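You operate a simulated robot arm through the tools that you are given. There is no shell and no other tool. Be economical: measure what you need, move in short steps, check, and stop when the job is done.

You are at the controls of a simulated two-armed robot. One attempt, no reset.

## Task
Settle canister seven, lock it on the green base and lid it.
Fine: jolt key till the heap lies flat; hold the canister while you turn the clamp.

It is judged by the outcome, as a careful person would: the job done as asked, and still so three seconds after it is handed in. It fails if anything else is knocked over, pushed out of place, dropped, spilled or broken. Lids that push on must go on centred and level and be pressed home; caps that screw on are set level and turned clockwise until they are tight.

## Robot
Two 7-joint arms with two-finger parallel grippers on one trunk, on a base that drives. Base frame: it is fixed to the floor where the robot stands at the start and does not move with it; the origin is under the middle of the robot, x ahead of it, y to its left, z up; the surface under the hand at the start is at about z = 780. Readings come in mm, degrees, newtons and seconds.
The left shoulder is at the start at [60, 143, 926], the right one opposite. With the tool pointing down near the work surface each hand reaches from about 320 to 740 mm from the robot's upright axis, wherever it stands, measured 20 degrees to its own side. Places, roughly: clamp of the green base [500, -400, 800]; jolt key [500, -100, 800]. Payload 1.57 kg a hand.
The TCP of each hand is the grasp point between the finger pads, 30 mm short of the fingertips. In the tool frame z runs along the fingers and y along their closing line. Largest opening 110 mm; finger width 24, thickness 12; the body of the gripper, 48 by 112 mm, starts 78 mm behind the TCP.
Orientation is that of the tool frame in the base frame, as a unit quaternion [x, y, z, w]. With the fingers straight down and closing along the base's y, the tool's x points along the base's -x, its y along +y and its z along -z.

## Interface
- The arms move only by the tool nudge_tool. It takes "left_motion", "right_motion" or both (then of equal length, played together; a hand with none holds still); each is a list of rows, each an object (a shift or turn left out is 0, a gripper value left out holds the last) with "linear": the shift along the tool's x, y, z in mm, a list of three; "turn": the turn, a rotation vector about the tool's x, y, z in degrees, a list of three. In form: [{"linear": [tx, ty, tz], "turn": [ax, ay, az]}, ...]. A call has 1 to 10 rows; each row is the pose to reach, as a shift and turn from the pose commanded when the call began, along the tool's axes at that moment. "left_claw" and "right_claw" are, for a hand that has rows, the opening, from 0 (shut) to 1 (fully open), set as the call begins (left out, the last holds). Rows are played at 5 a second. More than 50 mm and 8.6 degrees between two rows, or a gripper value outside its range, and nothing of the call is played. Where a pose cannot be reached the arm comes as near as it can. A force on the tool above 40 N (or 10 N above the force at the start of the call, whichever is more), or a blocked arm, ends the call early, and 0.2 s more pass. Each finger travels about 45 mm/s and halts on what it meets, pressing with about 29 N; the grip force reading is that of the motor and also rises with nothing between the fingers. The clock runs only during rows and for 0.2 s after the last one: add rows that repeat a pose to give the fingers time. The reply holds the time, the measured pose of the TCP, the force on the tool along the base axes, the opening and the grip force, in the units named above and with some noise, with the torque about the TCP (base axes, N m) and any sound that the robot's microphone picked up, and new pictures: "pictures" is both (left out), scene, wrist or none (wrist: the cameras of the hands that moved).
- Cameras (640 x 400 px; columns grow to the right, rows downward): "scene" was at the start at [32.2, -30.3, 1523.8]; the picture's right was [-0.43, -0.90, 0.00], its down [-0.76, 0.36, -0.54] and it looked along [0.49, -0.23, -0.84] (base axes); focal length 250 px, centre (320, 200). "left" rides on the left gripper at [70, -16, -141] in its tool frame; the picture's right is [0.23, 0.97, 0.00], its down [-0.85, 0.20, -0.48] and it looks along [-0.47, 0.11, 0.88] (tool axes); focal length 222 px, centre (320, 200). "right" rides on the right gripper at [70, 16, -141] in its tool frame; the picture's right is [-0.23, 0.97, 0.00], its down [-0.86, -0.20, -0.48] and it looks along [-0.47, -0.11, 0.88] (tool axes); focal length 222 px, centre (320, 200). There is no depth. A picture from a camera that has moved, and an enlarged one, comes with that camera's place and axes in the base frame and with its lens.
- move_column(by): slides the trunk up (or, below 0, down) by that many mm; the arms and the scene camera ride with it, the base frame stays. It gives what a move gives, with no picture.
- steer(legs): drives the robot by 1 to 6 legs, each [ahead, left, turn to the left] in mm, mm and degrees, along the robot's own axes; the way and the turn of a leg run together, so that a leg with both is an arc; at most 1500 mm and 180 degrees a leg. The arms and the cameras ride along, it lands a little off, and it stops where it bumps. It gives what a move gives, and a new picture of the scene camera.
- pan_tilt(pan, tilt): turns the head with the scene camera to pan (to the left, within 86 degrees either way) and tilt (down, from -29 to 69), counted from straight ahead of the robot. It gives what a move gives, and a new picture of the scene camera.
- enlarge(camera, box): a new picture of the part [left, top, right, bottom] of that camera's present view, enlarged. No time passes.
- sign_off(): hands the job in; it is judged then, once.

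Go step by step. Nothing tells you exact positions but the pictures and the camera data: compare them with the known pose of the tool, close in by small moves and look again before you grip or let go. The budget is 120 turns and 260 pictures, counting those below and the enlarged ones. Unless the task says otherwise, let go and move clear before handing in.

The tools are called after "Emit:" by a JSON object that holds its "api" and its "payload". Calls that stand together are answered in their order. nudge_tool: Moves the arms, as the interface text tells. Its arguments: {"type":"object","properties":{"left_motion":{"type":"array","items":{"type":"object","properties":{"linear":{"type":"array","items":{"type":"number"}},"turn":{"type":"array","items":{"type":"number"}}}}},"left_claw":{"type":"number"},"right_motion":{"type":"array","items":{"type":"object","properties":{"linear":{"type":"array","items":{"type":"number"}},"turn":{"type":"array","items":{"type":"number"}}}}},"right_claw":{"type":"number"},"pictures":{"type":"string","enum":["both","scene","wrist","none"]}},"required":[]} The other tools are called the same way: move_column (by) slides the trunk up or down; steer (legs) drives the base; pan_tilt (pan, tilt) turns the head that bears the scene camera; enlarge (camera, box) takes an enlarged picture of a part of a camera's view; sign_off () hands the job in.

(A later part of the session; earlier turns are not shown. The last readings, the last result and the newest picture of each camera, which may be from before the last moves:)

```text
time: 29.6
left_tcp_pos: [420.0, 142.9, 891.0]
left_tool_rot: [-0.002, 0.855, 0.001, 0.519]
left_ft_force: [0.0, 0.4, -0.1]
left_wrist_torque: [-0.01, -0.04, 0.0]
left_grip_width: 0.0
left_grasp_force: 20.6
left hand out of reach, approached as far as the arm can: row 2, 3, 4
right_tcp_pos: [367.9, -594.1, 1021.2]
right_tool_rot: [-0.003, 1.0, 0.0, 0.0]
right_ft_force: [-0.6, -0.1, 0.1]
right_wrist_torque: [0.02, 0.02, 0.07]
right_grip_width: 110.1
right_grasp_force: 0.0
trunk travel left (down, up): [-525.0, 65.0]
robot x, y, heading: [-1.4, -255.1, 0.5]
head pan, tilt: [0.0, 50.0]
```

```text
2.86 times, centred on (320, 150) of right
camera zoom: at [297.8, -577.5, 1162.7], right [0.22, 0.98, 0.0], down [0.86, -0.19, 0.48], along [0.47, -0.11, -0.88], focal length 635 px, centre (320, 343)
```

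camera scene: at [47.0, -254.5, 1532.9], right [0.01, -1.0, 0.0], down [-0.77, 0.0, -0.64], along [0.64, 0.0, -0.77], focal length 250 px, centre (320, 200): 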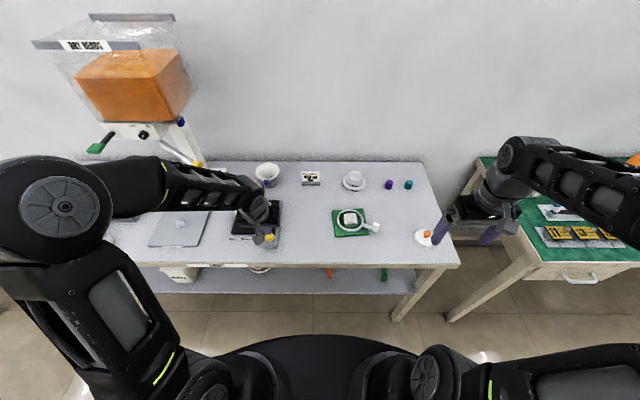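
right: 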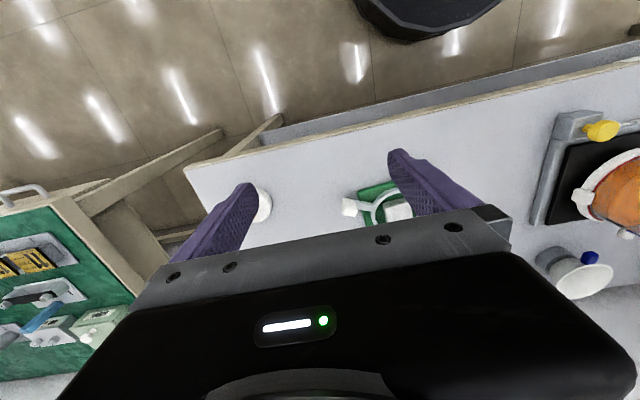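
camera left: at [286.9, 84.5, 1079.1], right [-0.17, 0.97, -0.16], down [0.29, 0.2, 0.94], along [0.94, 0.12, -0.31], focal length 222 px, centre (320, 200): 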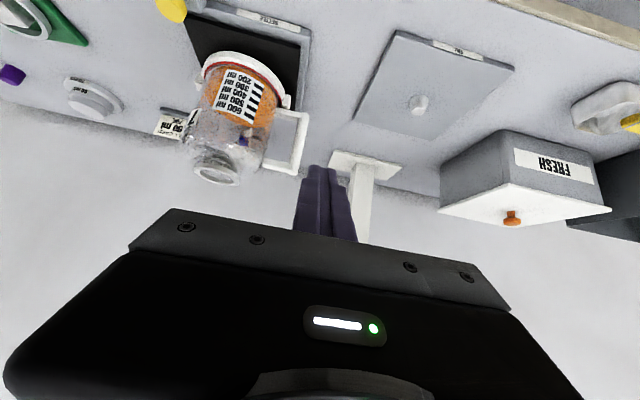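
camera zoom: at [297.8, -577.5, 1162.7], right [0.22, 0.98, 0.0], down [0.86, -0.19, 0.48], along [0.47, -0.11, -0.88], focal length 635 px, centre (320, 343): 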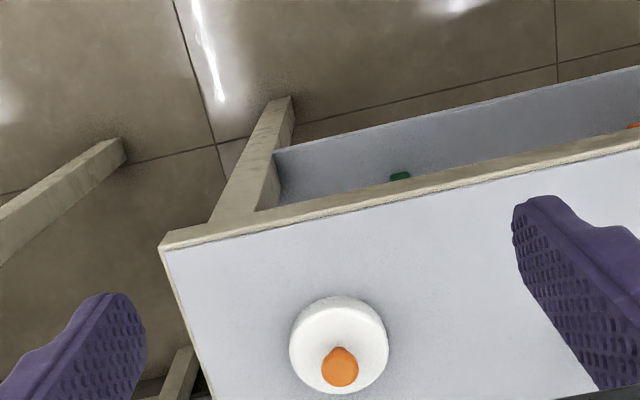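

Emit:
{"api": "nudge_tool", "payload": {"right_motion": [{"linear": [-25, 40, 5]}, {"linear": [-50, 80, 10]}, {"linear": [-75, 120, 15]}, {"linear": [-100, 160, 20]}, {"linear": [-125, 200, 20]}, {"linear": [-130, 205, 20]}], "left_motion": [{"linear": [-20, 0, -8], "turn": [0, 8, 0]}, {"linear": [-40, 0, -16], "turn": [0, 16, 0]}, {"linear": [-60, 0, -25], "turn": [0, 24, 0]}, {"linear": [-80, 0, -33], "turn": [0, 32, 0]}, {"linear": [-102, 0, -42], "turn": [0, 40, 0]}, {"linear": [-102, 0, -42], "turn": [0, 47.7, 0]}], "left_claw": 1}}

Emit:
{"api": "enlarge", "payload": {"camera": "right", "box": [220, 80, 420, 220]}}

```text
time: 31.0
left_tcp_pos: [429.9, 142.7, 1000.0]
left_tool_rot: [-0.003, 0.992, 0.0, 0.127]
left_ft_force: [0.2, 0.4, -0.7]
left_wrist_torque: [-0.01, 0.02, 0.02]
left_grip_width: 109.7
left_grasp_force: 0.1
right_tcp_pos: [500.9, -390.0, 1000.4]
right_tool_rot: [-0.003, 1.0, 0.0, -0.001]
right_ft_force: [0.3, -0.1, 0.3]
right_wrist_torque: [0.0, 0.02, -0.02]
right_grip_width: 110.0
right_grasp_force: 0.0
trunk travel left (down, up): [-525.0, 65.0]
robot x, y, heading: [-2.3, -251.6, 0.5]
head pan, tilt: [0.0, 50.0]
camera scene: at [47.5, -254.7, 1532.9], right [0.01, -1.0, 0.0], down [-0.77, 0.0, -0.64], along [0.64, 0.0, -0.77], focal length 250 px, centre (320, 200)
camera right: at [430.0, -373.4, 1141.3], right [0.22, 0.98, 0.0], down [0.86, -0.19, 0.48], along [0.47, -0.11, -0.88], focal length 222 px, centre (320, 200)
camera left: at [327.8, 125.6, 1119.9], right [-0.23, 0.97, -0.06], down [0.71, 0.21, 0.68], along [0.67, 0.11, -0.73], focal length 222 px, centre (320, 200)
```

scene: 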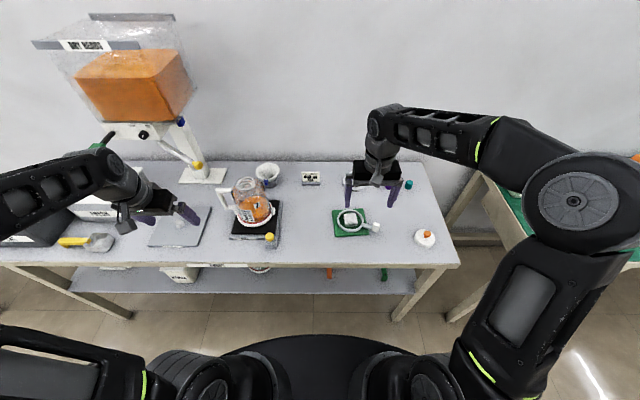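
right: 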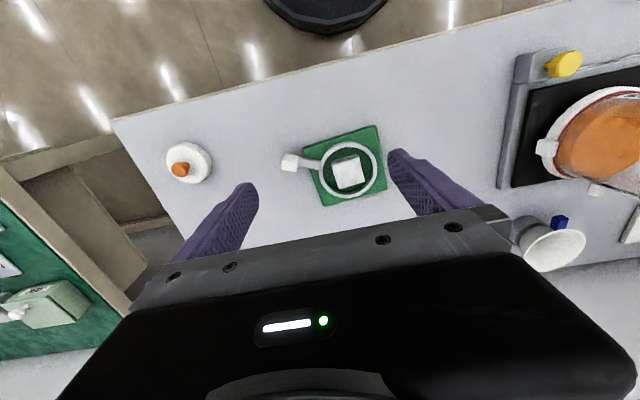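
left: 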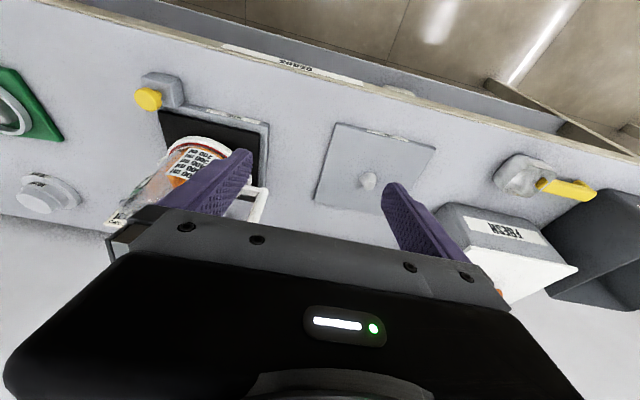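

```text
2.86 times, centred on (320, 150) of right
camera zoom: at [430.0, -373.4, 1141.3], right [0.22, 0.98, 0.0], down [0.86, -0.19, 0.48], along [0.47, -0.11, -0.88], focal length 635 px, centre (320, 343)
```

zoom: 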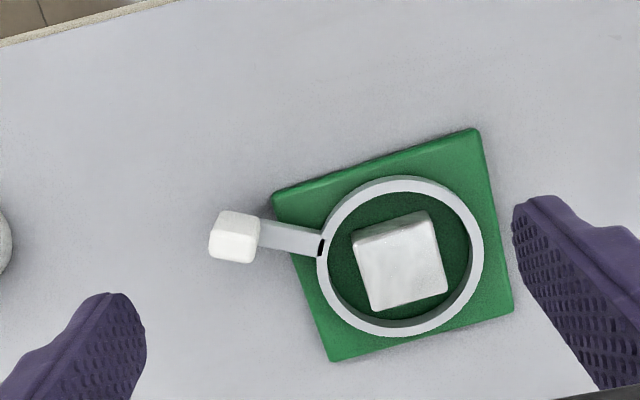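

Base: square block centred ≈ (565, −360), yaw ≈ +4°, inside a ring with a lever. Now I bring the left hand upright above the canister to measure rim and yaw.

Emit:
{"api": "nudge_tool", "payload": {"left_motion": [{"linear": [-9, 0, -34], "turn": [0, 4, 0]}, {"linear": [-17.6, 0, -67.8], "turn": [0, 8, 0]}, {"linear": [-39, -32.6, -62], "turn": [0, 12, 0]}, {"linear": [-60, -65, -56.5], "turn": [0, 14.6, 0]}, {"linear": [-81.5, -98, -51], "turn": [0, 14.6, 0]}, {"linear": [-103, -130, -45.5], "turn": [0, 14.6, 0]}, {"linear": [-124, -163, -40], "turn": [0, 14.6, 0]}, {"linear": [-124, -163, -40], "turn": [0, 14.6, 0]}]}}

Emit:
{"api": "enlarge", "payload": {"camera": "left", "box": [220, 100, 420, 250]}}

```text
time: 32.8
left_tcp_pos: [541.6, -17.3, 1069.8]
left_tool_rot: [-0.004, 1.0, -0.001, 0.002]
left_ft_force: [-0.1, -0.3, -0.2]
left_wrist_torque: [0.01, -0.04, -0.01]
left_grip_width: 110.0
left_grasp_force: 0.0
right_tcp_pos: [498.6, -390.0, 999.3]
right_tool_rot: [-0.004, 1.0, -0.001, 0.0]
right_ft_force: [-0.6, -0.7, 0.6]
right_wrist_torque: [-0.01, -0.04, -0.03]
right_grip_width: 109.9
right_grasp_force: 0.0
trunk travel left (down, up): [-525.0, 65.0]
robot x, y, heading: [4.6, -252.7, 0.4]
head pan, tilt: [0.0, 50.0]
camera scene: at [46.3, -253.9, 1533.0], right [0.01, -1.0, 0.0], down [-0.77, -0.01, -0.64], along [0.64, 0.0, -0.77], focal length 250 px, centre (320, 200)
camera left: at [472.7, -33.2, 1211.4], right [-0.23, 0.97, 0.0], down [0.85, 0.21, 0.48], along [0.47, 0.11, -0.88], focal length 222 px, centre (320, 200)
```

scene: 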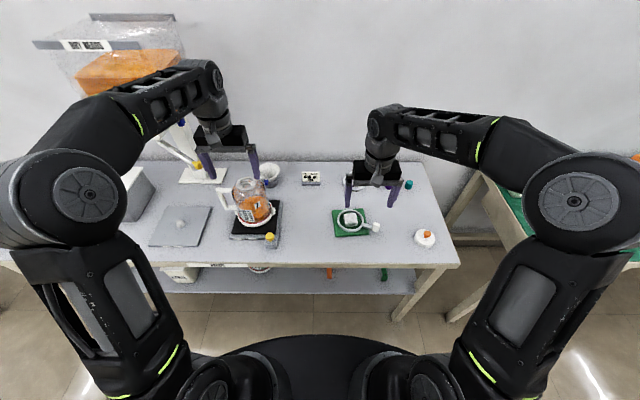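
left: 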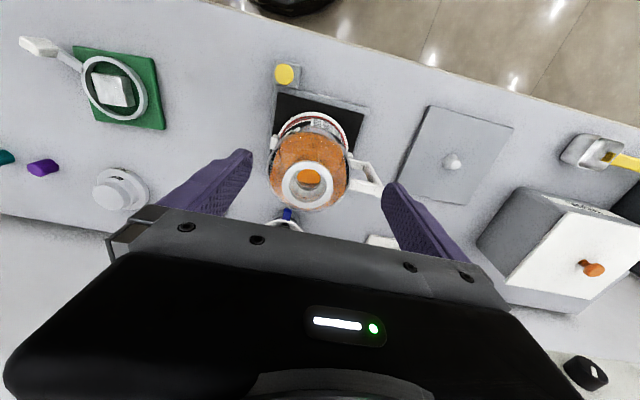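

```text
2.67 times, centred on (320, 175) of left
camera zoom: at [472.7, -33.2, 1211.4], right [-0.23, 0.97, 0.0], down [0.85, 0.21, 0.48], along [0.47, 0.11, -0.88], focal length 592 px, centre (320, 267)
```

zoom: 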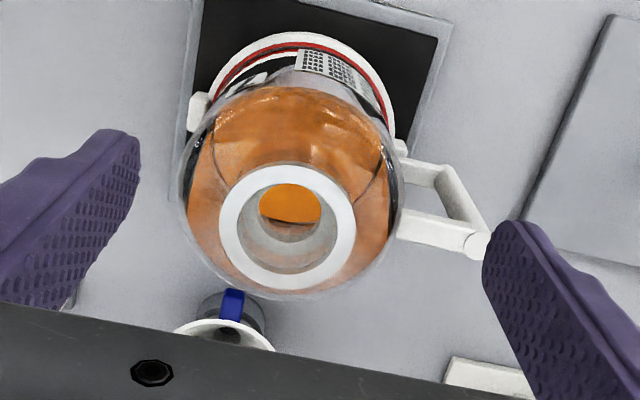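

Rim is near (587, −21, 965). I'll narrow the fingers to about 72 mm and move above the rim, then check centring.

Emit:
{"api": "nudge_tool", "payload": {"left_motion": [{"linear": [-15, -1, 0]}, {"linear": [-30, -3, 0]}, {"linear": [-45, -4.2, 15]}, {"linear": [-45, -4.2, 35]}, {"linear": [-45, -4.2, 45]}], "left_claw": 0.66, "pictures": "wrist"}}

Emit:
{"api": "enlarge", "payload": {"camera": "scene", "box": [190, 110, 310, 250]}}

Emit:
{"api": "enlarge", "payload": {"camera": "left", "box": [220, 120, 420, 280]}}

```text
time: 34.0
left_tcp_pos: [587.2, -21.9, 1023.8]
left_tool_rot: [-0.004, 1.0, -0.001, 0.002]
left_ft_force: [0.3, 1.1, 0.5]
left_wrist_torque: [-0.01, -0.02, 0.03]
left_grip_width: 72.6
left_grasp_force: 0.0
right_tcp_pos: [499.5, -389.9, 999.4]
right_tool_rot: [-0.003, 1.0, 0.0, 0.001]
right_ft_force: [0.1, 0.3, -0.9]
right_wrist_torque: [0.02, 0.02, -0.01]
right_grip_width: 109.8
right_grasp_force: 0.0
trunk travel left (down, up): [-525.0, 65.0]
robot x, y, heading: [1.3, -255.1, 0.5]
head pan, tilt: [0.0, 50.0]
camera left: at [517.4, -38.8, 1166.1], right [-0.23, 0.97, 0.0], down [0.85, 0.21, 0.48], along [0.47, 0.11, -0.88], focal length 222 px, centre (320, 200)
```

left: 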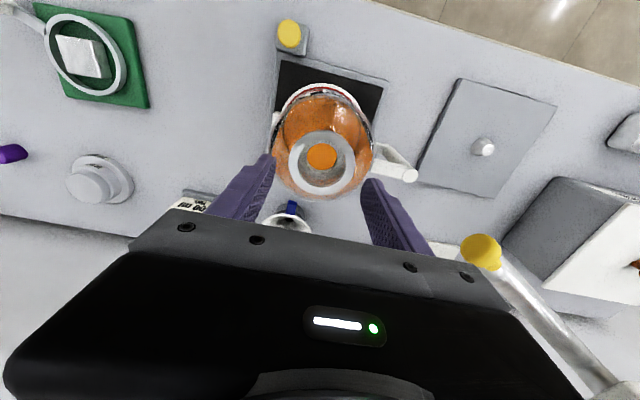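

```text
2.86 times, centred on (250, 180) of scene
camera zoom: at [47.1, -254.1, 1532.9], right [0.01, -1.0, 0.0], down [-0.77, -0.01, -0.64], along [0.64, 0.0, -0.77], focal length 713 px, centre (520, 257)
```

zoom: 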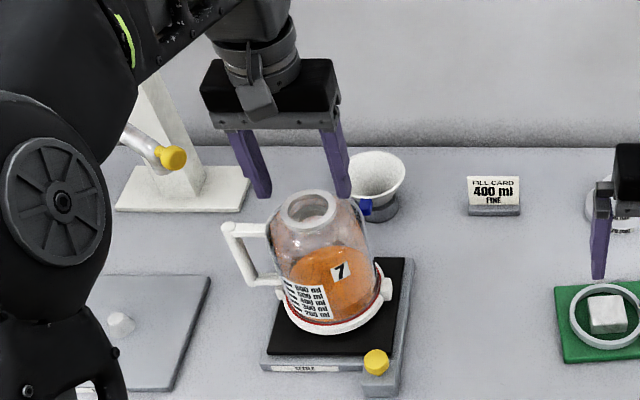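

```text
2.50 times, centred on (320, 200) of left
camera zoom: at [517.4, -38.8, 1166.1], right [-0.23, 0.97, 0.0], down [0.85, 0.21, 0.48], along [0.47, 0.11, -0.88], focal length 555 px, centre (320, 200)
```

zoom: 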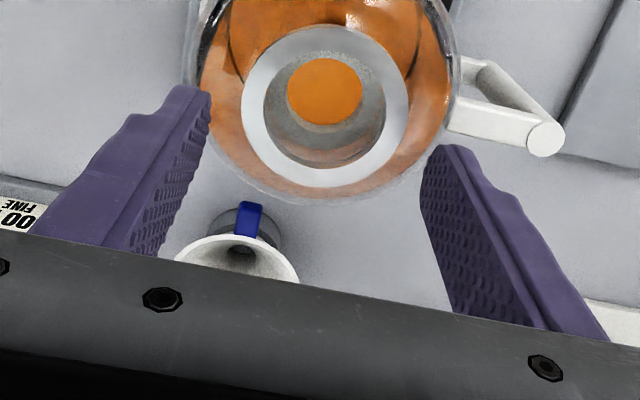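

Rim is centred under the fingers (≈(586, −21, 970), Ø≈62). Descending to grip the rim.

Emit:
{"api": "nudge_tool", "payload": {"left_motion": [{"linear": [1, 0.7, 12]}, {"linear": [1, 0.7, 24]}, {"linear": [1, 0.7, 32]}, {"linear": [1, 0.7, 37]}], "pictures": "none"}}

Emit:
{"api": "enlarge", "payload": {"camera": "scene", "box": [210, 140, 290, 230]}}

Emit:
{"api": "enlarge", "payload": {"camera": "left", "box": [220, 120, 420, 280]}}

```text
time: 35.0
left_tcp_pos: [585.7, -20.5, 985.8]
left_tool_rot: [-0.002, 1.0, -0.001, 0.001]
left_ft_force: [0.6, -0.1, 0.2]
left_wrist_torque: [0.01, 0.04, 0.02]
left_grip_width: 72.6
left_grasp_force: 0.1
right_tcp_pos: [500.5, -389.6, 999.0]
right_tool_rot: [-0.004, 1.0, 0.0, 0.0]
right_ft_force: [0.8, -0.2, -0.1]
right_wrist_torque: [0.0, -0.05, 0.02]
right_grip_width: 110.1
right_grasp_force: 0.0
trunk travel left (down, up): [-525.0, 65.0]
robot x, y, heading: [-0.4, -251.1, 0.1]
head pan, tilt: [0.0, 50.0]
```

```text
4.44 times, centred on (250, 185) of scene
camera zoom: at [46.8, -254.3, 1532.9], right [0.01, -1.0, 0.0], down [-0.77, -0.01, -0.64], along [0.64, 0.0, -0.77], focal length 1110 px, centre (631, 267)
```

zoom: 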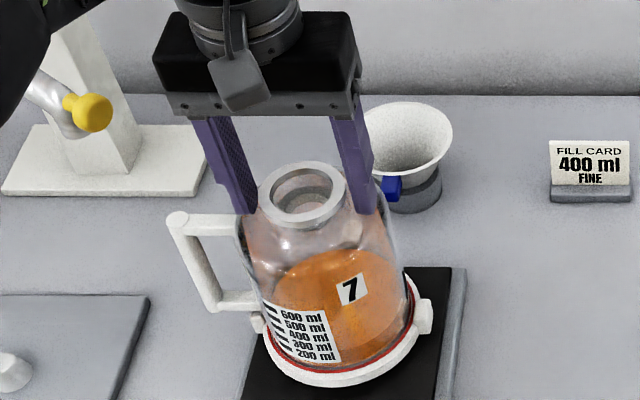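

```text
2.50 times, centred on (320, 200) of left
camera zoom: at [517.3, -37.3, 1127.5], right [-0.23, 0.97, 0.0], down [0.85, 0.2, 0.48], along [0.47, 0.11, -0.88], focal length 555 px, centre (320, 200)
```

zoom: 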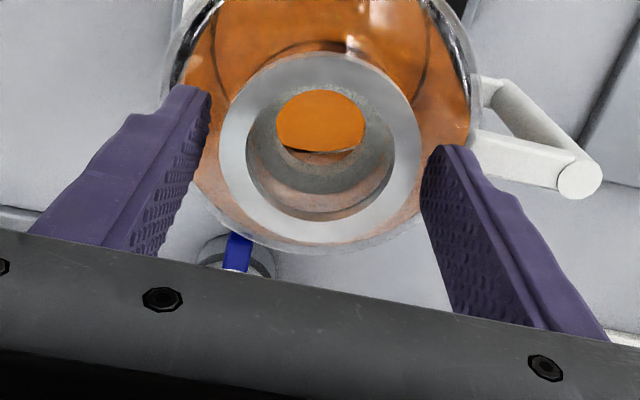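

The rim sits centred between the pads. Closing the left gripper.

Emit:
{"api": "nudge_tool", "payload": {"left_motion": [{"linear": [0.7, -0.5, 0]}, {"linear": [0.7, -0.5, 0]}, {"linear": [0.7, -0.5, 0]}, {"linear": [0.7, -0.5, 0]}, {"linear": [0.7, -0.5, 0]}], "left_claw": 0, "pictures": "none"}}

Emit:
{"api": "nudge_tool", "payload": {"left_motion": [{"linear": [0, 0, -5]}, {"linear": [0, 0, -10]}, {"linear": [0, 0, -20]}, {"linear": [0, 0, -30]}, {"linear": [0, 0, -40]}], "pictures": "both"}}

```text
time: 36.2
left_tcp_pos: [584.5, -21.3, 986.5]
left_tool_rot: [-0.003, 1.0, -0.001, 0.001]
left_ft_force: [0.5, -0.1, 0.2]
left_wrist_torque: [0.09, -0.15, -0.04]
left_grip_width: 57.4
left_grasp_force: 28.9
right_tcp_pos: [499.5, -389.1, 1000.4]
right_tool_rot: [-0.003, 1.0, 0.0, 0.0]
right_ft_force: [0.6, -0.3, -0.2]
right_wrist_torque: [0.06, 0.01, 0.0]
right_grip_width: 110.2
right_grasp_force: 0.0
trunk travel left (down, up): [-525.0, 65.0]
robot x, y, heading: [0.3, -255.1, 0.2]
head pan, tilt: [0.0, 50.0]
```

```text
time: 37.4
left_tcp_pos: [583.8, -22.9, 1027.7]
left_tool_rot: [-0.003, 1.0, -0.001, 0.001]
left_ft_force: [-0.2, -0.1, -3.5]
left_wrist_torque: [-0.01, 0.0, -0.02]
left_grip_width: 57.0
left_grasp_force: 29.0
right_tcp_pos: [499.6, -389.9, 999.4]
right_tool_rot: [-0.004, 1.0, 0.001, 0.001]
right_ft_force: [0.2, -0.1, -0.4]
right_wrist_torque: [-0.02, 0.01, 0.01]
right_grip_width: 110.0
right_grasp_force: 0.1
trunk travel left (down, up): [-525.0, 65.0]
robot x, y, heading: [2.3, -258.7, 0.4]
head pan, tilt: [0.0, 50.0]
camera scene: at [47.0, -254.1, 1532.9], right [0.01, -1.0, 0.0], down [-0.77, -0.01, -0.64], along [0.64, 0.0, -0.77], focal length 250 px, centre (320, 200)
camera left: at [515.3, -39.4, 1169.5], right [-0.23, 0.97, 0.0], down [0.85, 0.21, 0.48], along [0.47, 0.11, -0.88], focal length 222 px, centre (320, 200)
```

scene: 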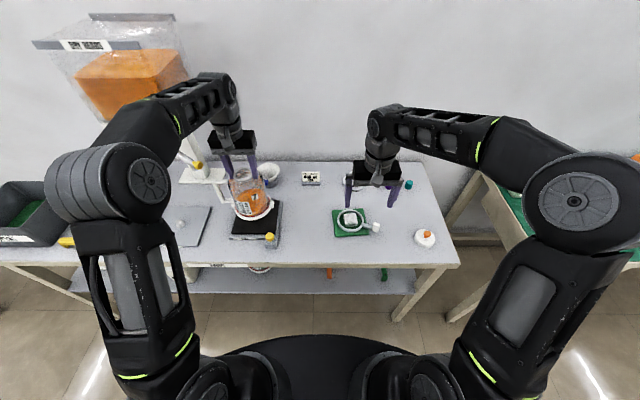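
left: 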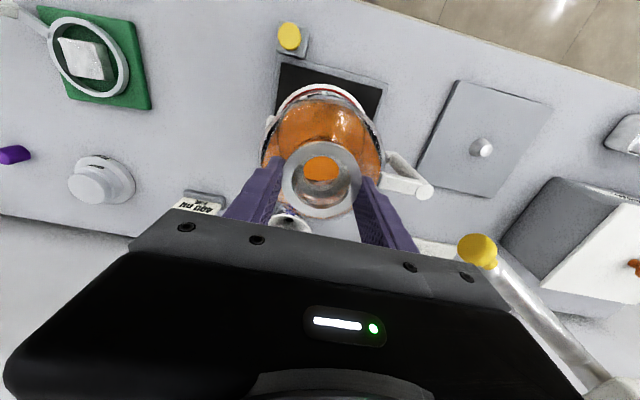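

Canister is lifted (about 0.36 kg). I'll withdraw the right hand to a vantage point watching the base, fingers closed.

Emit:
{"api": "nudge_tool", "payload": {"right_motion": [{"linear": [20, -15, 0], "turn": [0, -5, 0]}, {"linear": [45, -30, 10], "turn": [0, -10, 0]}, {"linear": [70, -45, 20], "turn": [0, -17, 0]}, {"linear": [95, -60, 35], "turn": [0, -24, 0]}, {"linear": [120, -80, 50], "turn": [0, -30, 0]}, {"linear": [120, -80, 50], "turn": [0, -30, 0]}], "right_claw": 0, "pictures": "wrist"}}

```text
time: 38.8
left_tcp_pos: [583.2, -23.2, 1026.6]
left_tool_rot: [-0.005, 1.0, -0.001, 0.002]
left_ft_force: [-0.4, 0.0, -3.3]
left_wrist_torque: [0.0, 0.0, 0.01]
left_grip_width: 57.3
left_grasp_force: 29.1
right_tcp_pos: [415.4, -471.6, 968.8]
right_tool_rot: [-0.003, 0.966, 0.001, 0.257]
right_ft_force: [0.0, -0.6, 0.3]
right_wrist_torque: [-0.01, -0.01, -0.01]
right_grip_width: 0.0
right_grasp_force: 8.3
right hand out of reach, approached as far as the arm can: row 5, 6
trunk travel left (down, up): [-525.0, 65.0]
robot x, y, heading: [1.8, -250.2, 0.4]
head pan, tilt: [0.0, 50.0]
camera right: at [284.0, -455.6, 1056.6], right [0.19, 0.98, 0.11], down [0.5, -0.2, 0.84], along [0.84, -0.1, -0.53], focal length 222 px, centre (320, 200)
```

right: 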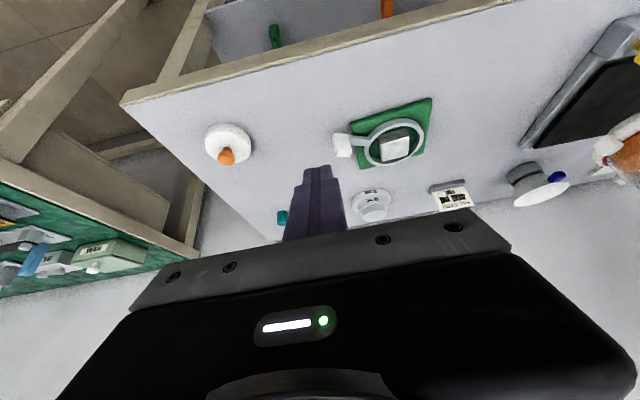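

Good vantage. Now carrying the canister over to above the green base.

Emit:
{"api": "nudge_tool", "payload": {"left_motion": [{"linear": [0, -15, -6]}, {"linear": [2, -45, -10]}, {"linear": [4, -85, -10]}, {"linear": [6, -127, -10]}, {"linear": [8, -170, -10]}, {"linear": [10, -212, -10]}, {"linear": [12, -255, -10]}, {"linear": [14, -295, -10]}, {"linear": [15, -325, -10]}, {"linear": [15, -338, -10]}], "pictures": "both"}}

Emit:
{"api": "enlarge", "payload": {"camera": "right", "box": [300, 60, 500, 220]}}

Emit:
{"api": "enlarge", "payload": {"camera": "scene", "box": [300, 140, 400, 250]}}

```text
time: 41.0
left_tcp_pos: [575.5, -264.5, 1037.7]
left_tool_rot: [-0.004, 1.0, -0.001, 0.003]
left_ft_force: [0.7, 0.8, -4.0]
left_wrist_torque: [0.0, -0.01, -0.01]
left_grip_width: 57.4
left_grasp_force: 28.6
left hand out of reach, approached as far as the arm can: row 7, 8, 9, 10
right_tcp_pos: [416.0, -471.6, 969.3]
right_tool_rot: [-0.004, 0.966, 0.001, 0.259]
right_ft_force: [-0.2, 0.3, 1.1]
right_wrist_torque: [-0.01, 0.0, -0.02]
right_grip_width: 0.0
right_grasp_force: 21.5
trunk travel left (down, up): [-525.0, 65.0]
robot x, y, heading: [4.8, -253.9, 0.6]
head pan, tilt: [0.0, 50.0]
camera scene: at [47.2, -254.2, 1532.9], right [0.01, -1.0, 0.0], down [-0.77, -0.01, -0.64], along [0.64, 0.0, -0.77], focal length 250 px, centre (320, 200)
camera left: at [505.2, -281.8, 1179.7], right [-0.23, 0.97, 0.0], down [0.85, 0.21, 0.48], along [0.47, 0.11, -0.88], focal length 222 px, centre (320, 200)
```

scene: 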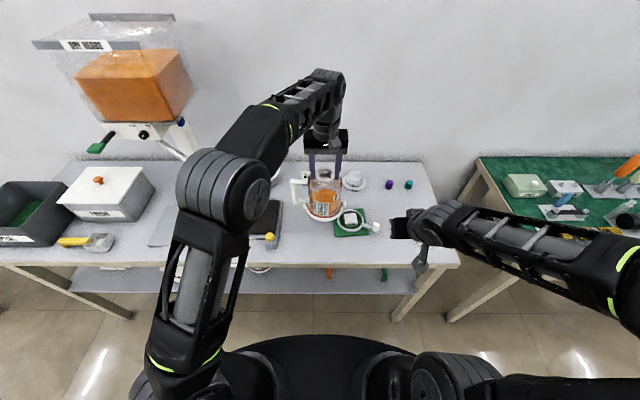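
left: 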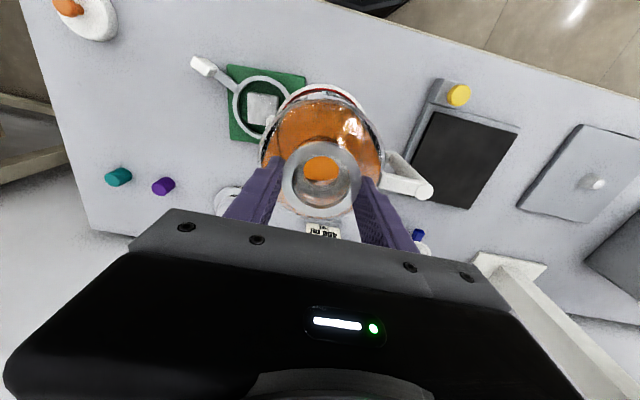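

```text
2.50 times, centred on (400, 140) of right
camera zoom: at [284.5, -455.6, 1056.6], right [0.19, 0.98, 0.11], down [0.5, -0.2, 0.84], along [0.84, -0.1, -0.53], focal length 555 px, centre (120, 350)
```

zoom: 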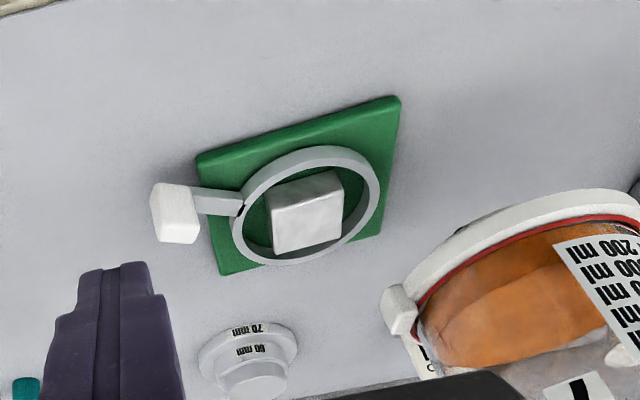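

```text
3.64 times, centred on (350, 195) of scene
camera zoom: at [47.2, -254.2, 1532.9], right [0.01, -1.0, 0.0], down [-0.77, -0.01, -0.64], along [0.64, 0.0, -0.77], focal length 908 px, centre (211, 218)
```

zoom: 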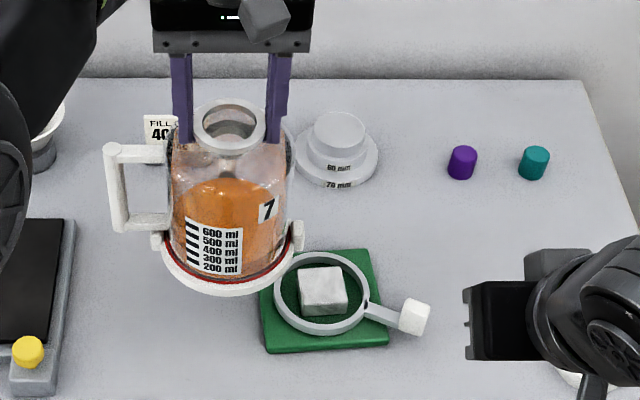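

The left arm is at its reach limit here, so I'll drive 150 mm further right with the canister held high, over the base.

Emit:
{"api": "steer", "payload": {"legs": [[0, -150, 0]]}}

Emit:
{"api": "enlarge", "payload": {"camera": "scene", "box": [230, 130, 350, 260]}}

```text
time: 42.4
left_tcp_pos: [574.5, -417.6, 1038.3]
left_tool_rot: [-0.003, 1.0, 0.001, 0.003]
left_ft_force: [-0.2, -0.5, -3.4]
left_wrist_torque: [0.05, -0.01, -0.01]
left_grip_width: 57.2
left_grasp_force: 29.0
right_tcp_pos: [417.5, -622.5, 968.1]
right_tool_rot: [-0.003, 0.966, 0.002, 0.257]
right_ft_force: [1.0, 0.0, 0.6]
right_wrist_torque: [0.02, -0.01, 0.0]
right_grip_width: 0.2
right_grasp_force: 21.3
trunk travel left (down, up): [-525.0, 65.0]
robot x, y, heading: [1.9, -407.4, 0.7]
head pan, tilt: [0.0, 50.0]
camera scene: at [48.2, -406.5, 1532.9], right [0.01, -1.0, 0.0], down [-0.77, 0.0, -0.64], along [0.64, 0.01, -0.77], focal length 250 px, centre (320, 200)
```

scene: 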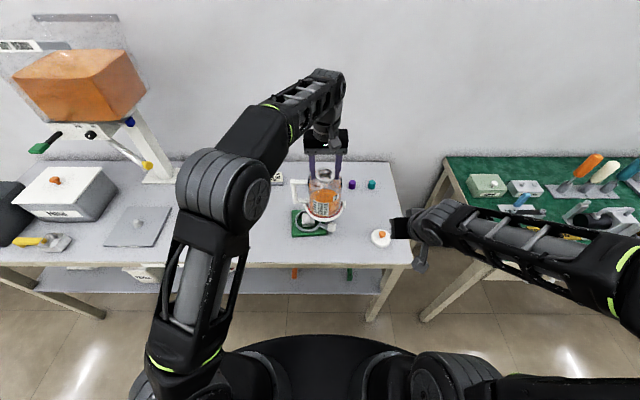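

```text
3.08 times, centred on (290, 195) of scene
camera zoom: at [48.2, -406.5, 1532.9], right [0.01, -1.0, 0.0], down [-0.77, 0.0, -0.64], along [0.64, 0.01, -0.77], focal length 768 px, centre (412, 215)
```

zoom: 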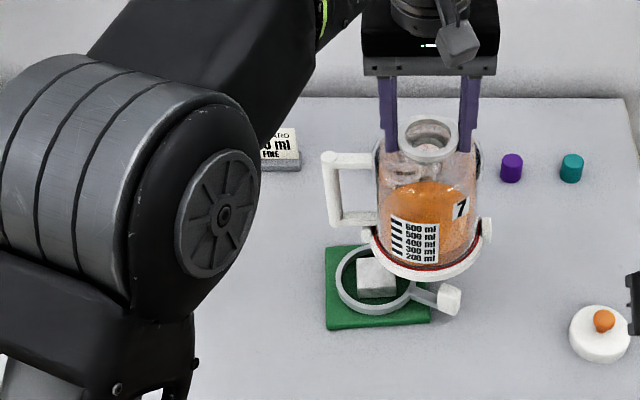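

Emit:
{"api": "nudge_tool", "payload": {"left_motion": [{"linear": [2, 20, 0]}, {"linear": [4, 40, 0]}, {"linear": [5, 56, 0]}, {"linear": [5, 56, 0]}], "right_motion": [{"linear": [0, 30, 0]}, {"linear": [0, 60, 0]}, {"linear": [0, 90, 0]}, {"linear": [0, 100, 0]}], "pictures": "wrist"}}

Emit:
{"api": "enlarge", "payload": {"camera": "right", "box": [320, 60, 520, 220]}}

Emit:
{"api": "enlarge", "payload": {"camera": "scene", "box": [270, 140, 350, 250]}}

```text
time: 43.4
left_tcp_pos: [570.3, -360.4, 1038.4]
left_tool_rot: [-0.003, 1.0, -0.001, 0.003]
left_ft_force: [-0.1, 0.1, -3.2]
left_wrist_torque: [-0.03, -0.02, 0.03]
left_grip_width: 57.5
left_grasp_force: 28.6
right_tcp_pos: [415.4, -522.9, 967.0]
right_tool_rot: [-0.003, 0.966, 0.0, 0.258]
right_ft_force: [0.7, -0.9, -0.6]
right_wrist_torque: [-0.02, -0.01, -0.02]
right_grip_width: 0.1
right_grasp_force: 21.3
trunk travel left (down, up): [-525.0, 65.0]
robot x, y, heading: [0.8, -403.9, 0.4]
head pan, tilt: [0.0, 50.0]
camera right: at [283.8, -506.8, 1055.4], right [0.19, 0.98, 0.11], down [0.5, -0.2, 0.84], along [0.84, -0.1, -0.53], focal length 222 px, centre (320, 200)
camera left: at [501.0, -377.2, 1180.7], right [-0.23, 0.97, 0.0], down [0.85, 0.21, 0.48], along [0.47, 0.11, -0.88], focal length 222 px, centre (320, 200)
```

right: 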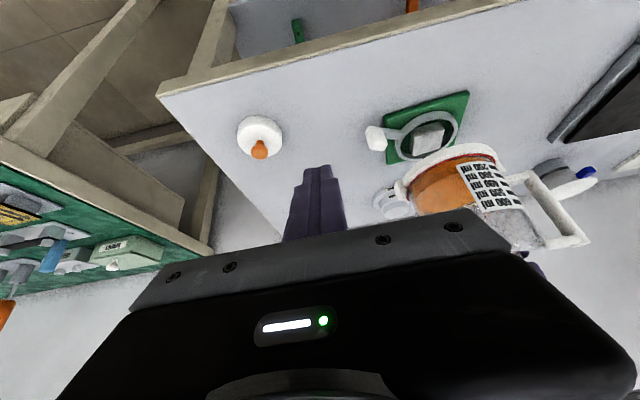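
left: 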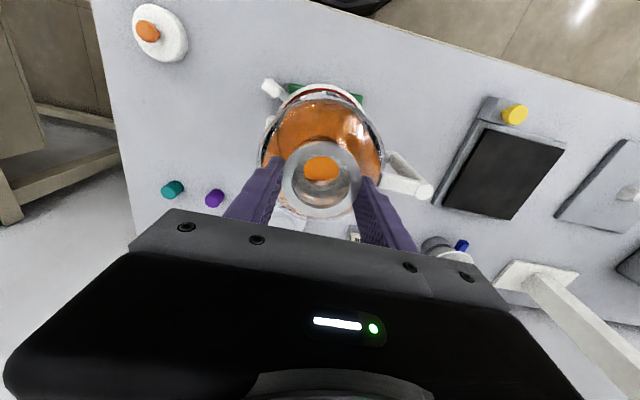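

```text
2.50 times, centred on (420, 140) of right
camera zoom: at [283.8, -506.8, 1055.4], right [0.19, 0.98, 0.11], down [0.5, -0.2, 0.84], along [0.84, -0.1, -0.53], focal length 555 px, centre (70, 350)
```

zoom: 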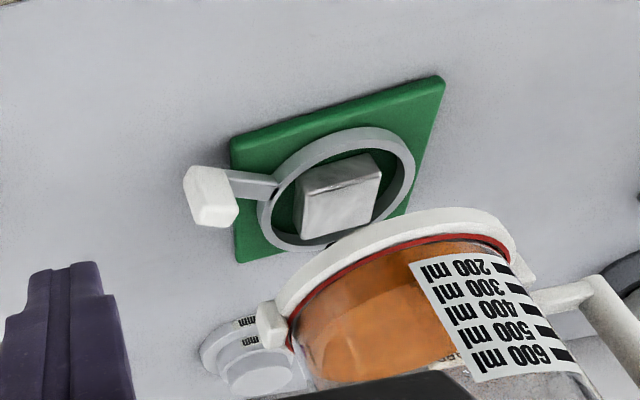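

```text
3.64 times, centred on (310, 195) of scene
camera zoom: at [48.0, -405.2, 1532.9], right [0.01, -1.0, 0.0], down [-0.77, -0.01, -0.64], along [0.64, 0.0, -0.77], focal length 908 px, centre (356, 218)
```

zoom: 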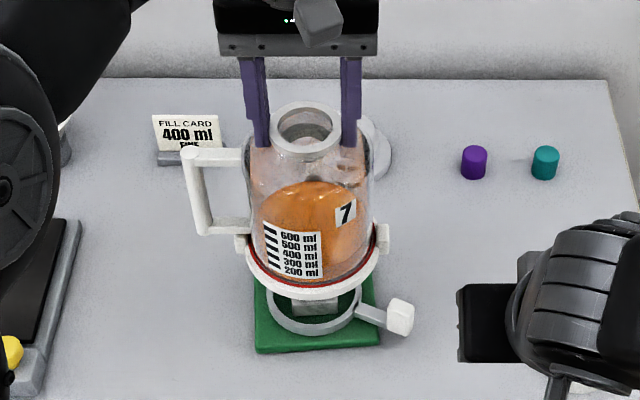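

Emit:
{"api": "enlarge", "payload": {"camera": "left", "box": [240, 70, 440, 230]}}

```text
2.50 times, centred on (340, 150) of left
camera zoom: at [501.0, -377.2, 1180.7], right [-0.23, 0.97, 0.0], down [0.85, 0.21, 0.48], along [0.47, 0.11, -0.88], focal length 555 px, centre (270, 325)
```

zoom: 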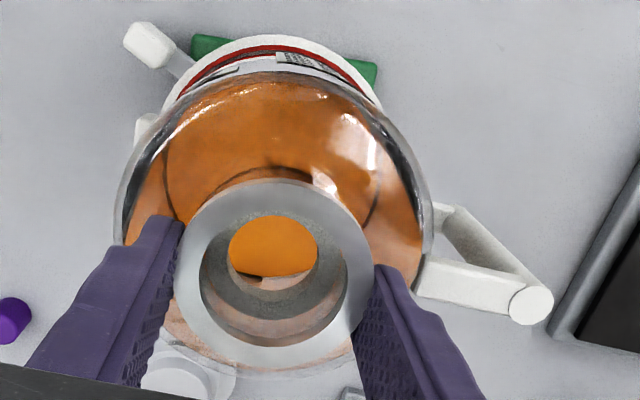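

The canister axis is within ~1–2 mm of the block's axis, and yaws agree. Lowering to just above the block, then looking again.

Emit:
{"api": "nudge_tool", "payload": {"left_motion": [{"linear": [0, 1, 8]}, {"linear": [0, 1, 16]}, {"linear": [0, 1, 24]}, {"linear": [0, 1, 28]}], "pictures": "none"}}

Emit:
{"api": "enlarge", "payload": {"camera": "right", "box": [350, 80, 490, 200]}}

Emit:
{"api": "enlarge", "payload": {"camera": "scene", "box": [280, 170, 350, 250]}}

```text
time: 44.4
left_tcp_pos: [570.0, -358.3, 1010.4]
left_tool_rot: [-0.004, 1.0, -0.001, 0.002]
left_ft_force: [0.3, 0.5, -3.7]
left_wrist_torque: [-0.02, -0.02, 0.01]
left_grip_width: 57.5
left_grasp_force: 29.4
right_tcp_pos: [415.0, -522.2, 967.3]
right_tool_rot: [-0.003, 0.966, 0.0, 0.259]
right_ft_force: [0.3, 0.0, -0.2]
right_wrist_torque: [0.03, 0.0, 0.01]
right_grip_width: 0.0
right_grasp_force: 21.1
trunk travel left (down, up): [-525.0, 65.0]
robot x, y, heading: [1.7, -406.2, 0.5]
head pan, tilt: [0.0, 50.0]
```

```text
3.33 times, centred on (420, 140) of right
camera zoom: at [283.9, -506.8, 1055.4], right [0.19, 0.98, 0.11], down [0.5, -0.2, 0.84], along [0.84, -0.1, -0.53], focal length 740 px, centre (-13, 400)
```

zoom: 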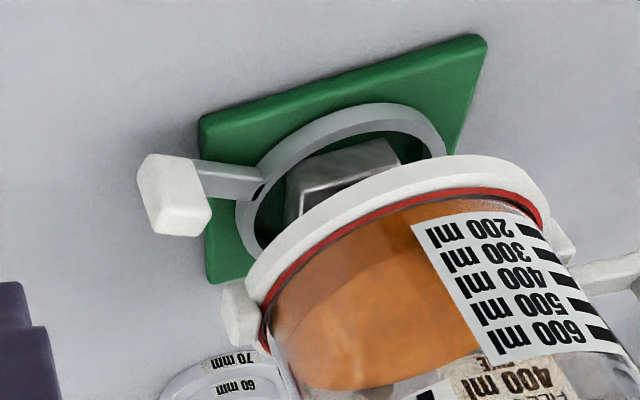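

```text
5.00 times, centred on (315, 210) of scene
camera zoom: at [48.3, -404.8, 1532.9], right [0.01, -1.0, 0.0], down [-0.77, -0.01, -0.64], along [0.64, 0.0, -0.77], focal length 1248 px, centre (345, 150)
```

zoom: 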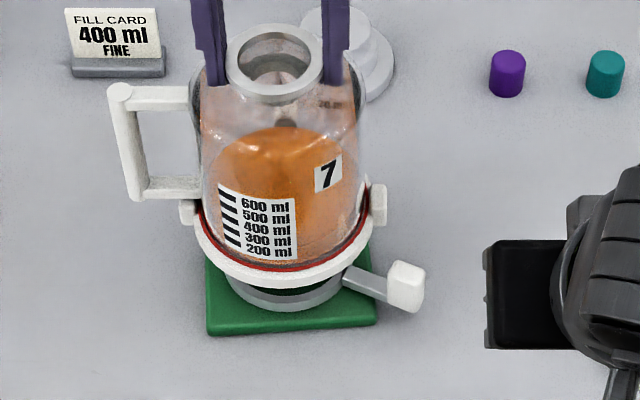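

Alignment looks good from both sides. Descending gently and watching the force.

Emit:
{"api": "nudge_tool", "payload": {"left_motion": [{"linear": [0, -0.5, 4]}, {"linear": [0, -0.5, 8]}, {"linear": [0, -0.5, 11]}, {"linear": [0, -0.5, 13]}], "pictures": "none"}}

```text
time: 45.4
left_tcp_pos: [570.3, -358.6, 997.4]
left_tool_rot: [-0.004, 1.0, 0.0, 0.004]
left_ft_force: [-0.1, 0.9, -3.0]
left_wrist_torque: [-0.04, -0.04, -0.03]
left_grip_width: 57.3
left_grasp_force: 29.3
right_tcp_pos: [415.4, -523.7, 966.4]
right_tool_rot: [-0.003, 0.966, 0.002, 0.258]
right_ft_force: [0.2, 0.1, -0.1]
right_wrist_torque: [0.01, 0.02, 0.04]
right_grip_width: 0.0
right_grasp_force: 21.5
trunk travel left (down, up): [-525.0, 65.0]
robot x, y, heading: [2.3, -409.6, 0.2]
head pan, tilt: [0.0, 50.0]
```

Emit:
{"api": "nudge_tool", "payload": {"left_motion": [{"linear": [0, 0, 2]}, {"linear": [0, 0, 4]}, {"linear": [0, 0, 6]}], "pictures": "none"}}

Emit:
{"api": "enlarge", "payload": {"camera": "right", "box": [350, 80, 490, 200]}}

```text
time: 46.2
left_tcp_pos: [570.2, -359.7, 992.1]
left_tool_rot: [-0.004, 1.0, -0.002, 0.003]
left_ft_force: [-1.7, 1.5, 4.3]
left_wrist_torque: [0.23, 0.04, 0.05]
left_grip_width: 57.2
left_grasp_force: 29.2
right_tcp_pos: [414.4, -522.6, 967.8]
right_tool_rot: [-0.003, 0.966, 0.001, 0.257]
right_ft_force: [0.9, 0.7, -0.9]
right_wrist_torque: [-0.02, 0.03, 0.02]
right_grip_width: 0.0
right_grasp_force: 21.3
trunk travel left (down, up): [-525.0, 65.0]
robot x, y, heading: [4.6, -406.3, 0.6]
head pan, tilt: [0.0, 50.0]
```

```text
3.33 times, centred on (420, 140) of right
camera zoom: at [283.3, -506.7, 1055.8], right [0.19, 0.98, 0.11], down [0.5, -0.2, 0.84], along [0.84, -0.1, -0.53], focal length 740 px, centre (-13, 400)
```

zoom: 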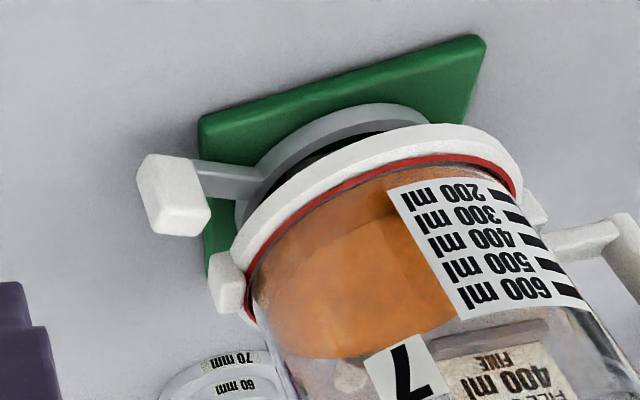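

Contact with about 8 N, pushing slightly toward +y/−x. I'll ease up, shift that way about 1 mm and try again.

Emit:
{"api": "nudge_tool", "payload": {"left_motion": [{"linear": [0, 0, -1.5]}, {"linear": [1, 1.2, -1.5]}, {"linear": [1, 1.2, 0]}, {"linear": [1, 1.2, 2]}], "pictures": "none"}}

```text
time: 47.2
left_tcp_pos: [568.8, -358.9, 991.8]
left_tool_rot: [-0.004, 1.0, -0.001, 0.006]
left_ft_force: [-3.8, 0.6, 18.9]
left_wrist_torque: [-0.08, 0.09, 0.01]
left_grip_width: 57.6
left_grasp_force: 28.9
right_tcp_pos: [414.2, -523.4, 968.5]
right_tool_rot: [-0.003, 0.966, 0.001, 0.258]
right_ft_force: [0.2, -0.4, 0.3]
right_wrist_torque: [0.0, 0.01, -0.02]
right_grip_width: 0.0
right_grasp_force: 21.4
trunk travel left (down, up): [-525.0, 65.0]
robot x, y, heading: [2.1, -407.4, 0.3]
head pan, tilt: [0.0, 50.0]
```

Emit:
{"api": "enlarge", "payload": {"camera": "scene", "box": [285, 195, 345, 240]}}

Emit:
{"api": "enlarge", "payload": {"camera": "right", "box": [370, 80, 470, 160]}}

```text
8.89 times, centred on (315, 218) of scene
camera zoom: at [45.6, -404.9, 1533.4], right [0.01, -1.0, 0.0], down [-0.77, -0.01, -0.64], along [0.64, 0.0, -0.77], focal length 2219 px, centre (364, 44)
```

zoom: 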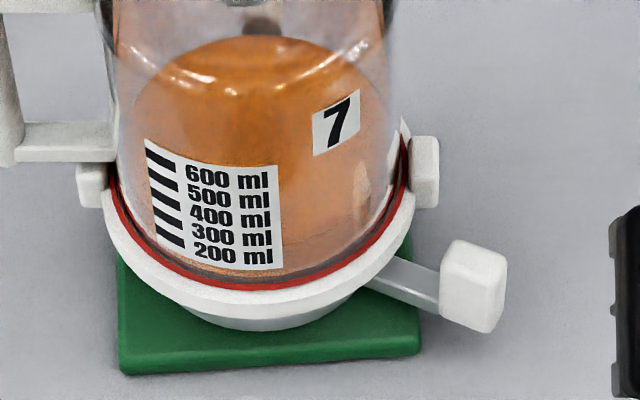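

```text
5.00 times, centred on (420, 120) of right
camera zoom: at [282.2, -506.8, 1056.3], right [0.19, 0.98, 0.11], down [0.5, -0.2, 0.84], along [0.84, -0.1, -0.53], focal length 1111 px, centre (-180, 600)
```

zoom: 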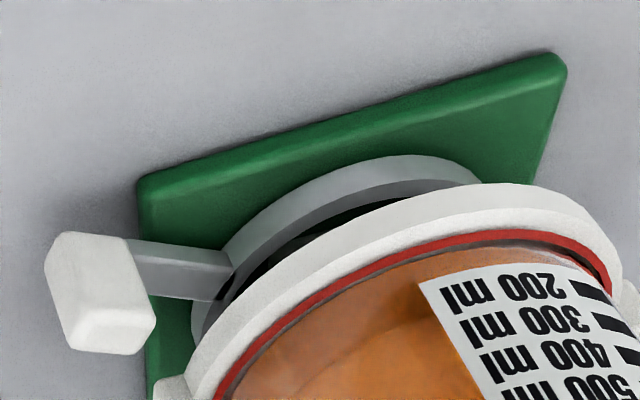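

The force pattern puts the contact at the far (+x) side at about the foot's radius, so I'm too far forward. Easing up and shifting 2 mm toward the robot.

Emit:
{"api": "nudge_tool", "payload": {"left_motion": [{"linear": [0, 0, -4]}, {"linear": [2, 0, -4]}, {"linear": [2, 0, -2]}, {"linear": [2, 0, 0]}], "pictures": "none"}}

```text
time: 48.2
left_tcp_pos: [566.1, -358.2, 991.9]
left_tool_rot: [-0.004, 1.0, -0.002, 0.004]
left_ft_force: [-0.9, 1.2, 23.2]
left_wrist_torque: [0.4, -0.33, -0.04]
left_grip_width: 57.5
left_grasp_force: 28.9
right_tcp_pos: [414.7, -523.0, 968.1]
right_tool_rot: [-0.003, 0.966, 0.001, 0.259]
right_ft_force: [-0.4, 0.6, -0.3]
right_wrist_torque: [0.02, 0.0, 0.03]
right_grip_width: 0.0
right_grasp_force: 21.5
trunk travel left (down, up): [-525.0, 65.0]
robot x, y, heading: [1.2, -403.9, 0.6]
head pan, tilt: [0.0, 50.0]
```

Still resting on something; the contact centre is moving inward. I'll continue the shift toward the robot with light pressure.

Emit:
{"api": "nudge_tool", "payload": {"left_motion": [{"linear": [0, 0, -2.5]}, {"linear": [1.5, -0.3, -2.5]}, {"linear": [1.5, -0.3, -1]}, {"linear": [1.5, -0.3, 0]}], "pictures": "none"}}

```text
time: 49.2
left_tcp_pos: [563.4, -359.6, 990.2]
left_tool_rot: [-0.004, 1.0, -0.001, 0.003]
left_ft_force: [-2.7, 1.6, 24.4]
left_wrist_torque: [0.49, -0.2, 0.03]
left_grip_width: 57.7
left_grasp_force: 29.3
right_tcp_pos: [412.9, -522.5, 969.2]
right_tool_rot: [-0.003, 0.966, 0.001, 0.259]
right_ft_force: [-0.8, 0.1, 0.0]
right_wrist_torque: [0.0, -0.02, -0.01]
right_grip_width: 0.2
right_grasp_force: 21.9
trunk travel left (down, up): [-525.0, 65.0]
robot x, y, heading: [6.3, -406.8, 0.3]
head pan, tilt: [0.0, 50.0]
```

Emit:
{"api": "enlarge", "payload": {"camera": "scene", "box": [294, 208, 334, 238]}}

Emit:
{"api": "enlarge", "payload": {"camera": "right", "box": [380, 85, 460, 155]}}

Emit:
{"api": "enlarge", "payload": {"camera": "left", "box": [240, 70, 400, 200]}}

```text
13.33 times, centred on (314, 223) of scene
camera zoom: at [45.1, -405.0, 1533.2], right [0.01, -1.0, 0.0], down [-0.76, -0.01, -0.64], along [0.64, 0.0, -0.76], focal length 3329 px, centre (400, -107)
```

zoom: 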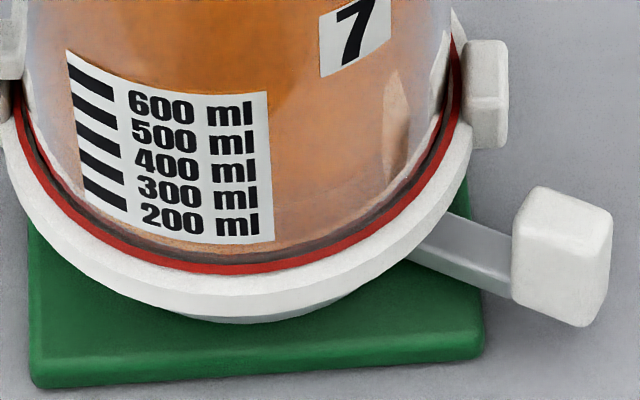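

```text
5.71 times, centred on (420, 120) of right
camera zoom: at [281.9, -506.8, 1056.2], right [0.19, 0.98, 0.11], down [0.5, -0.2, 0.84], along [0.84, -0.1, -0.53], focal length 1269 px, centre (-251, 657)
```

zoom: 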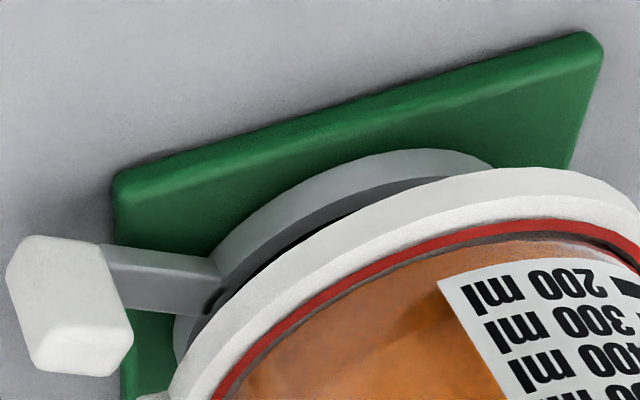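

```text
3.08 times, centred on (320, 135) of left
camera zoom: at [493.9, -375.3, 1132.3], right [-0.23, 0.97, 0.0], down [0.85, 0.21, 0.48], along [0.47, 0.11, -0.87], focal length 684 px, centre (320, 400)
```

zoom: 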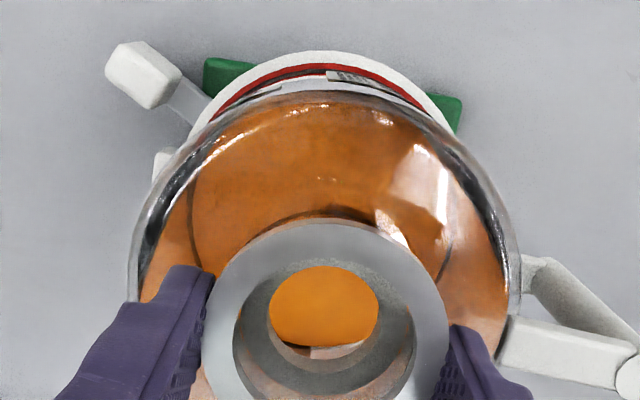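

In the scene view the canister sits about 1 mm too far left and probably now too near. I'll test a point at x≈570, y≈−360.5.

Emit:
{"api": "nudge_tool", "payload": {"left_motion": [{"linear": [0, 0, -4]}, {"linear": [-4, -0.5, -4]}, {"linear": [-6.5, -1, -4]}, {"linear": [-6.5, -1, -2]}, {"linear": [-6.5, -1, 0]}], "pictures": "none"}}

```text
time: 50.4
left_tcp_pos: [573.9, -358.8, 988.9]
left_tool_rot: [-0.004, 1.0, -0.001, 0.001]
left_ft_force: [-0.6, 0.2, -4.4]
left_wrist_torque: [0.01, 0.1, -0.01]
left_grip_width: 57.0
left_grasp_force: 28.7
right_tcp_pos: [414.8, -522.7, 966.0]
right_tool_rot: [-0.004, 0.966, 0.001, 0.258]
right_ft_force: [-0.3, -0.2, -0.4]
right_wrist_torque: [-0.01, 0.0, 0.03]
right_grip_width: 0.0
right_grasp_force: 21.1
trunk travel left (down, up): [-525.0, 65.0]
robot x, y, heading: [0.5, -402.1, 0.4]
head pan, tilt: [0.0, 50.0]
```

No contact now at the lower height: it has found the opening. Lowering further gently.

Emit:
{"api": "nudge_tool", "payload": {"left_motion": [{"linear": [0, 0, 1.5]}, {"linear": [0, 0, 3]}, {"linear": [0, 0, 4.5]}], "pictures": "none"}}

Emit:
{"api": "enlarge", "payload": {"camera": "scene", "box": [285, 195, 345, 240]}}

Emit:
{"api": "enlarge", "payload": {"camera": "right", "box": [370, 80, 470, 160]}}

```text
time: 51.2
left_tcp_pos: [573.6, -358.7, 984.3]
left_tool_rot: [-0.003, 1.0, -0.001, 0.002]
left_ft_force: [-0.1, 0.4, -3.4]
left_wrist_torque: [-0.02, 0.0, 0.01]
left_grip_width: 57.4
left_grasp_force: 29.3
right_tcp_pos: [415.0, -522.9, 967.4]
right_tool_rot: [-0.004, 0.966, 0.001, 0.258]
right_ft_force: [-0.7, 0.8, 0.4]
right_wrist_torque: [0.01, 0.02, -0.01]
right_grip_width: 0.0
right_grasp_force: 21.6
trunk travel left (down, up): [-525.0, 65.0]
robot x, y, heading: [2.0, -406.8, 0.3]
head pan, tilt: [0.0, 50.0]
```

```text
8.89 times, centred on (315, 218) of scene
camera zoom: at [48.1, -404.8, 1532.9], right [0.01, -1.0, 0.0], down [-0.77, -0.01, -0.64], along [0.64, 0.0, -0.77], focal length 2219 px, centre (364, 44)
```

zoom: 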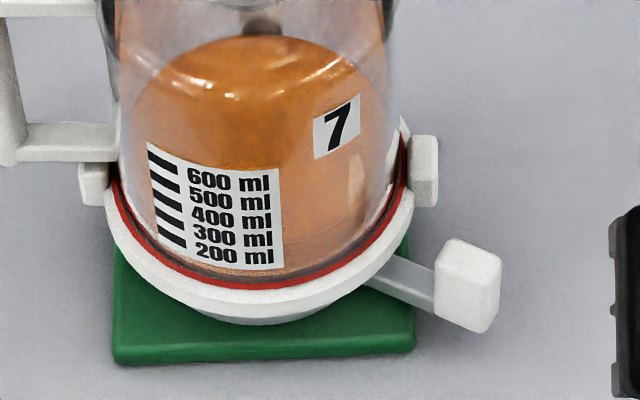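

```text
5.00 times, centred on (420, 120) of right
camera zoom: at [283.9, -506.8, 1055.4], right [0.19, 0.98, 0.11], down [0.5, -0.2, 0.84], along [0.84, -0.1, -0.53], focal length 1111 px, centre (-180, 600)
```

zoom: 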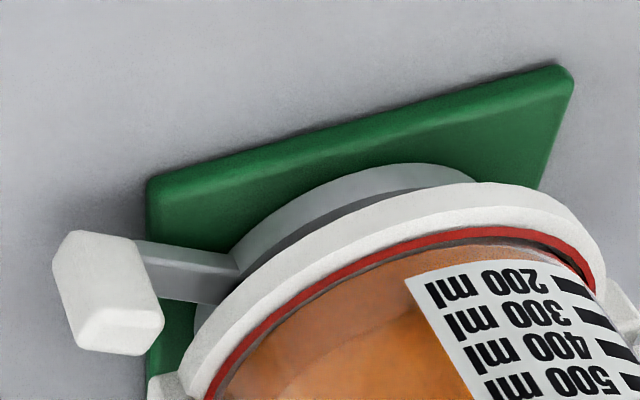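

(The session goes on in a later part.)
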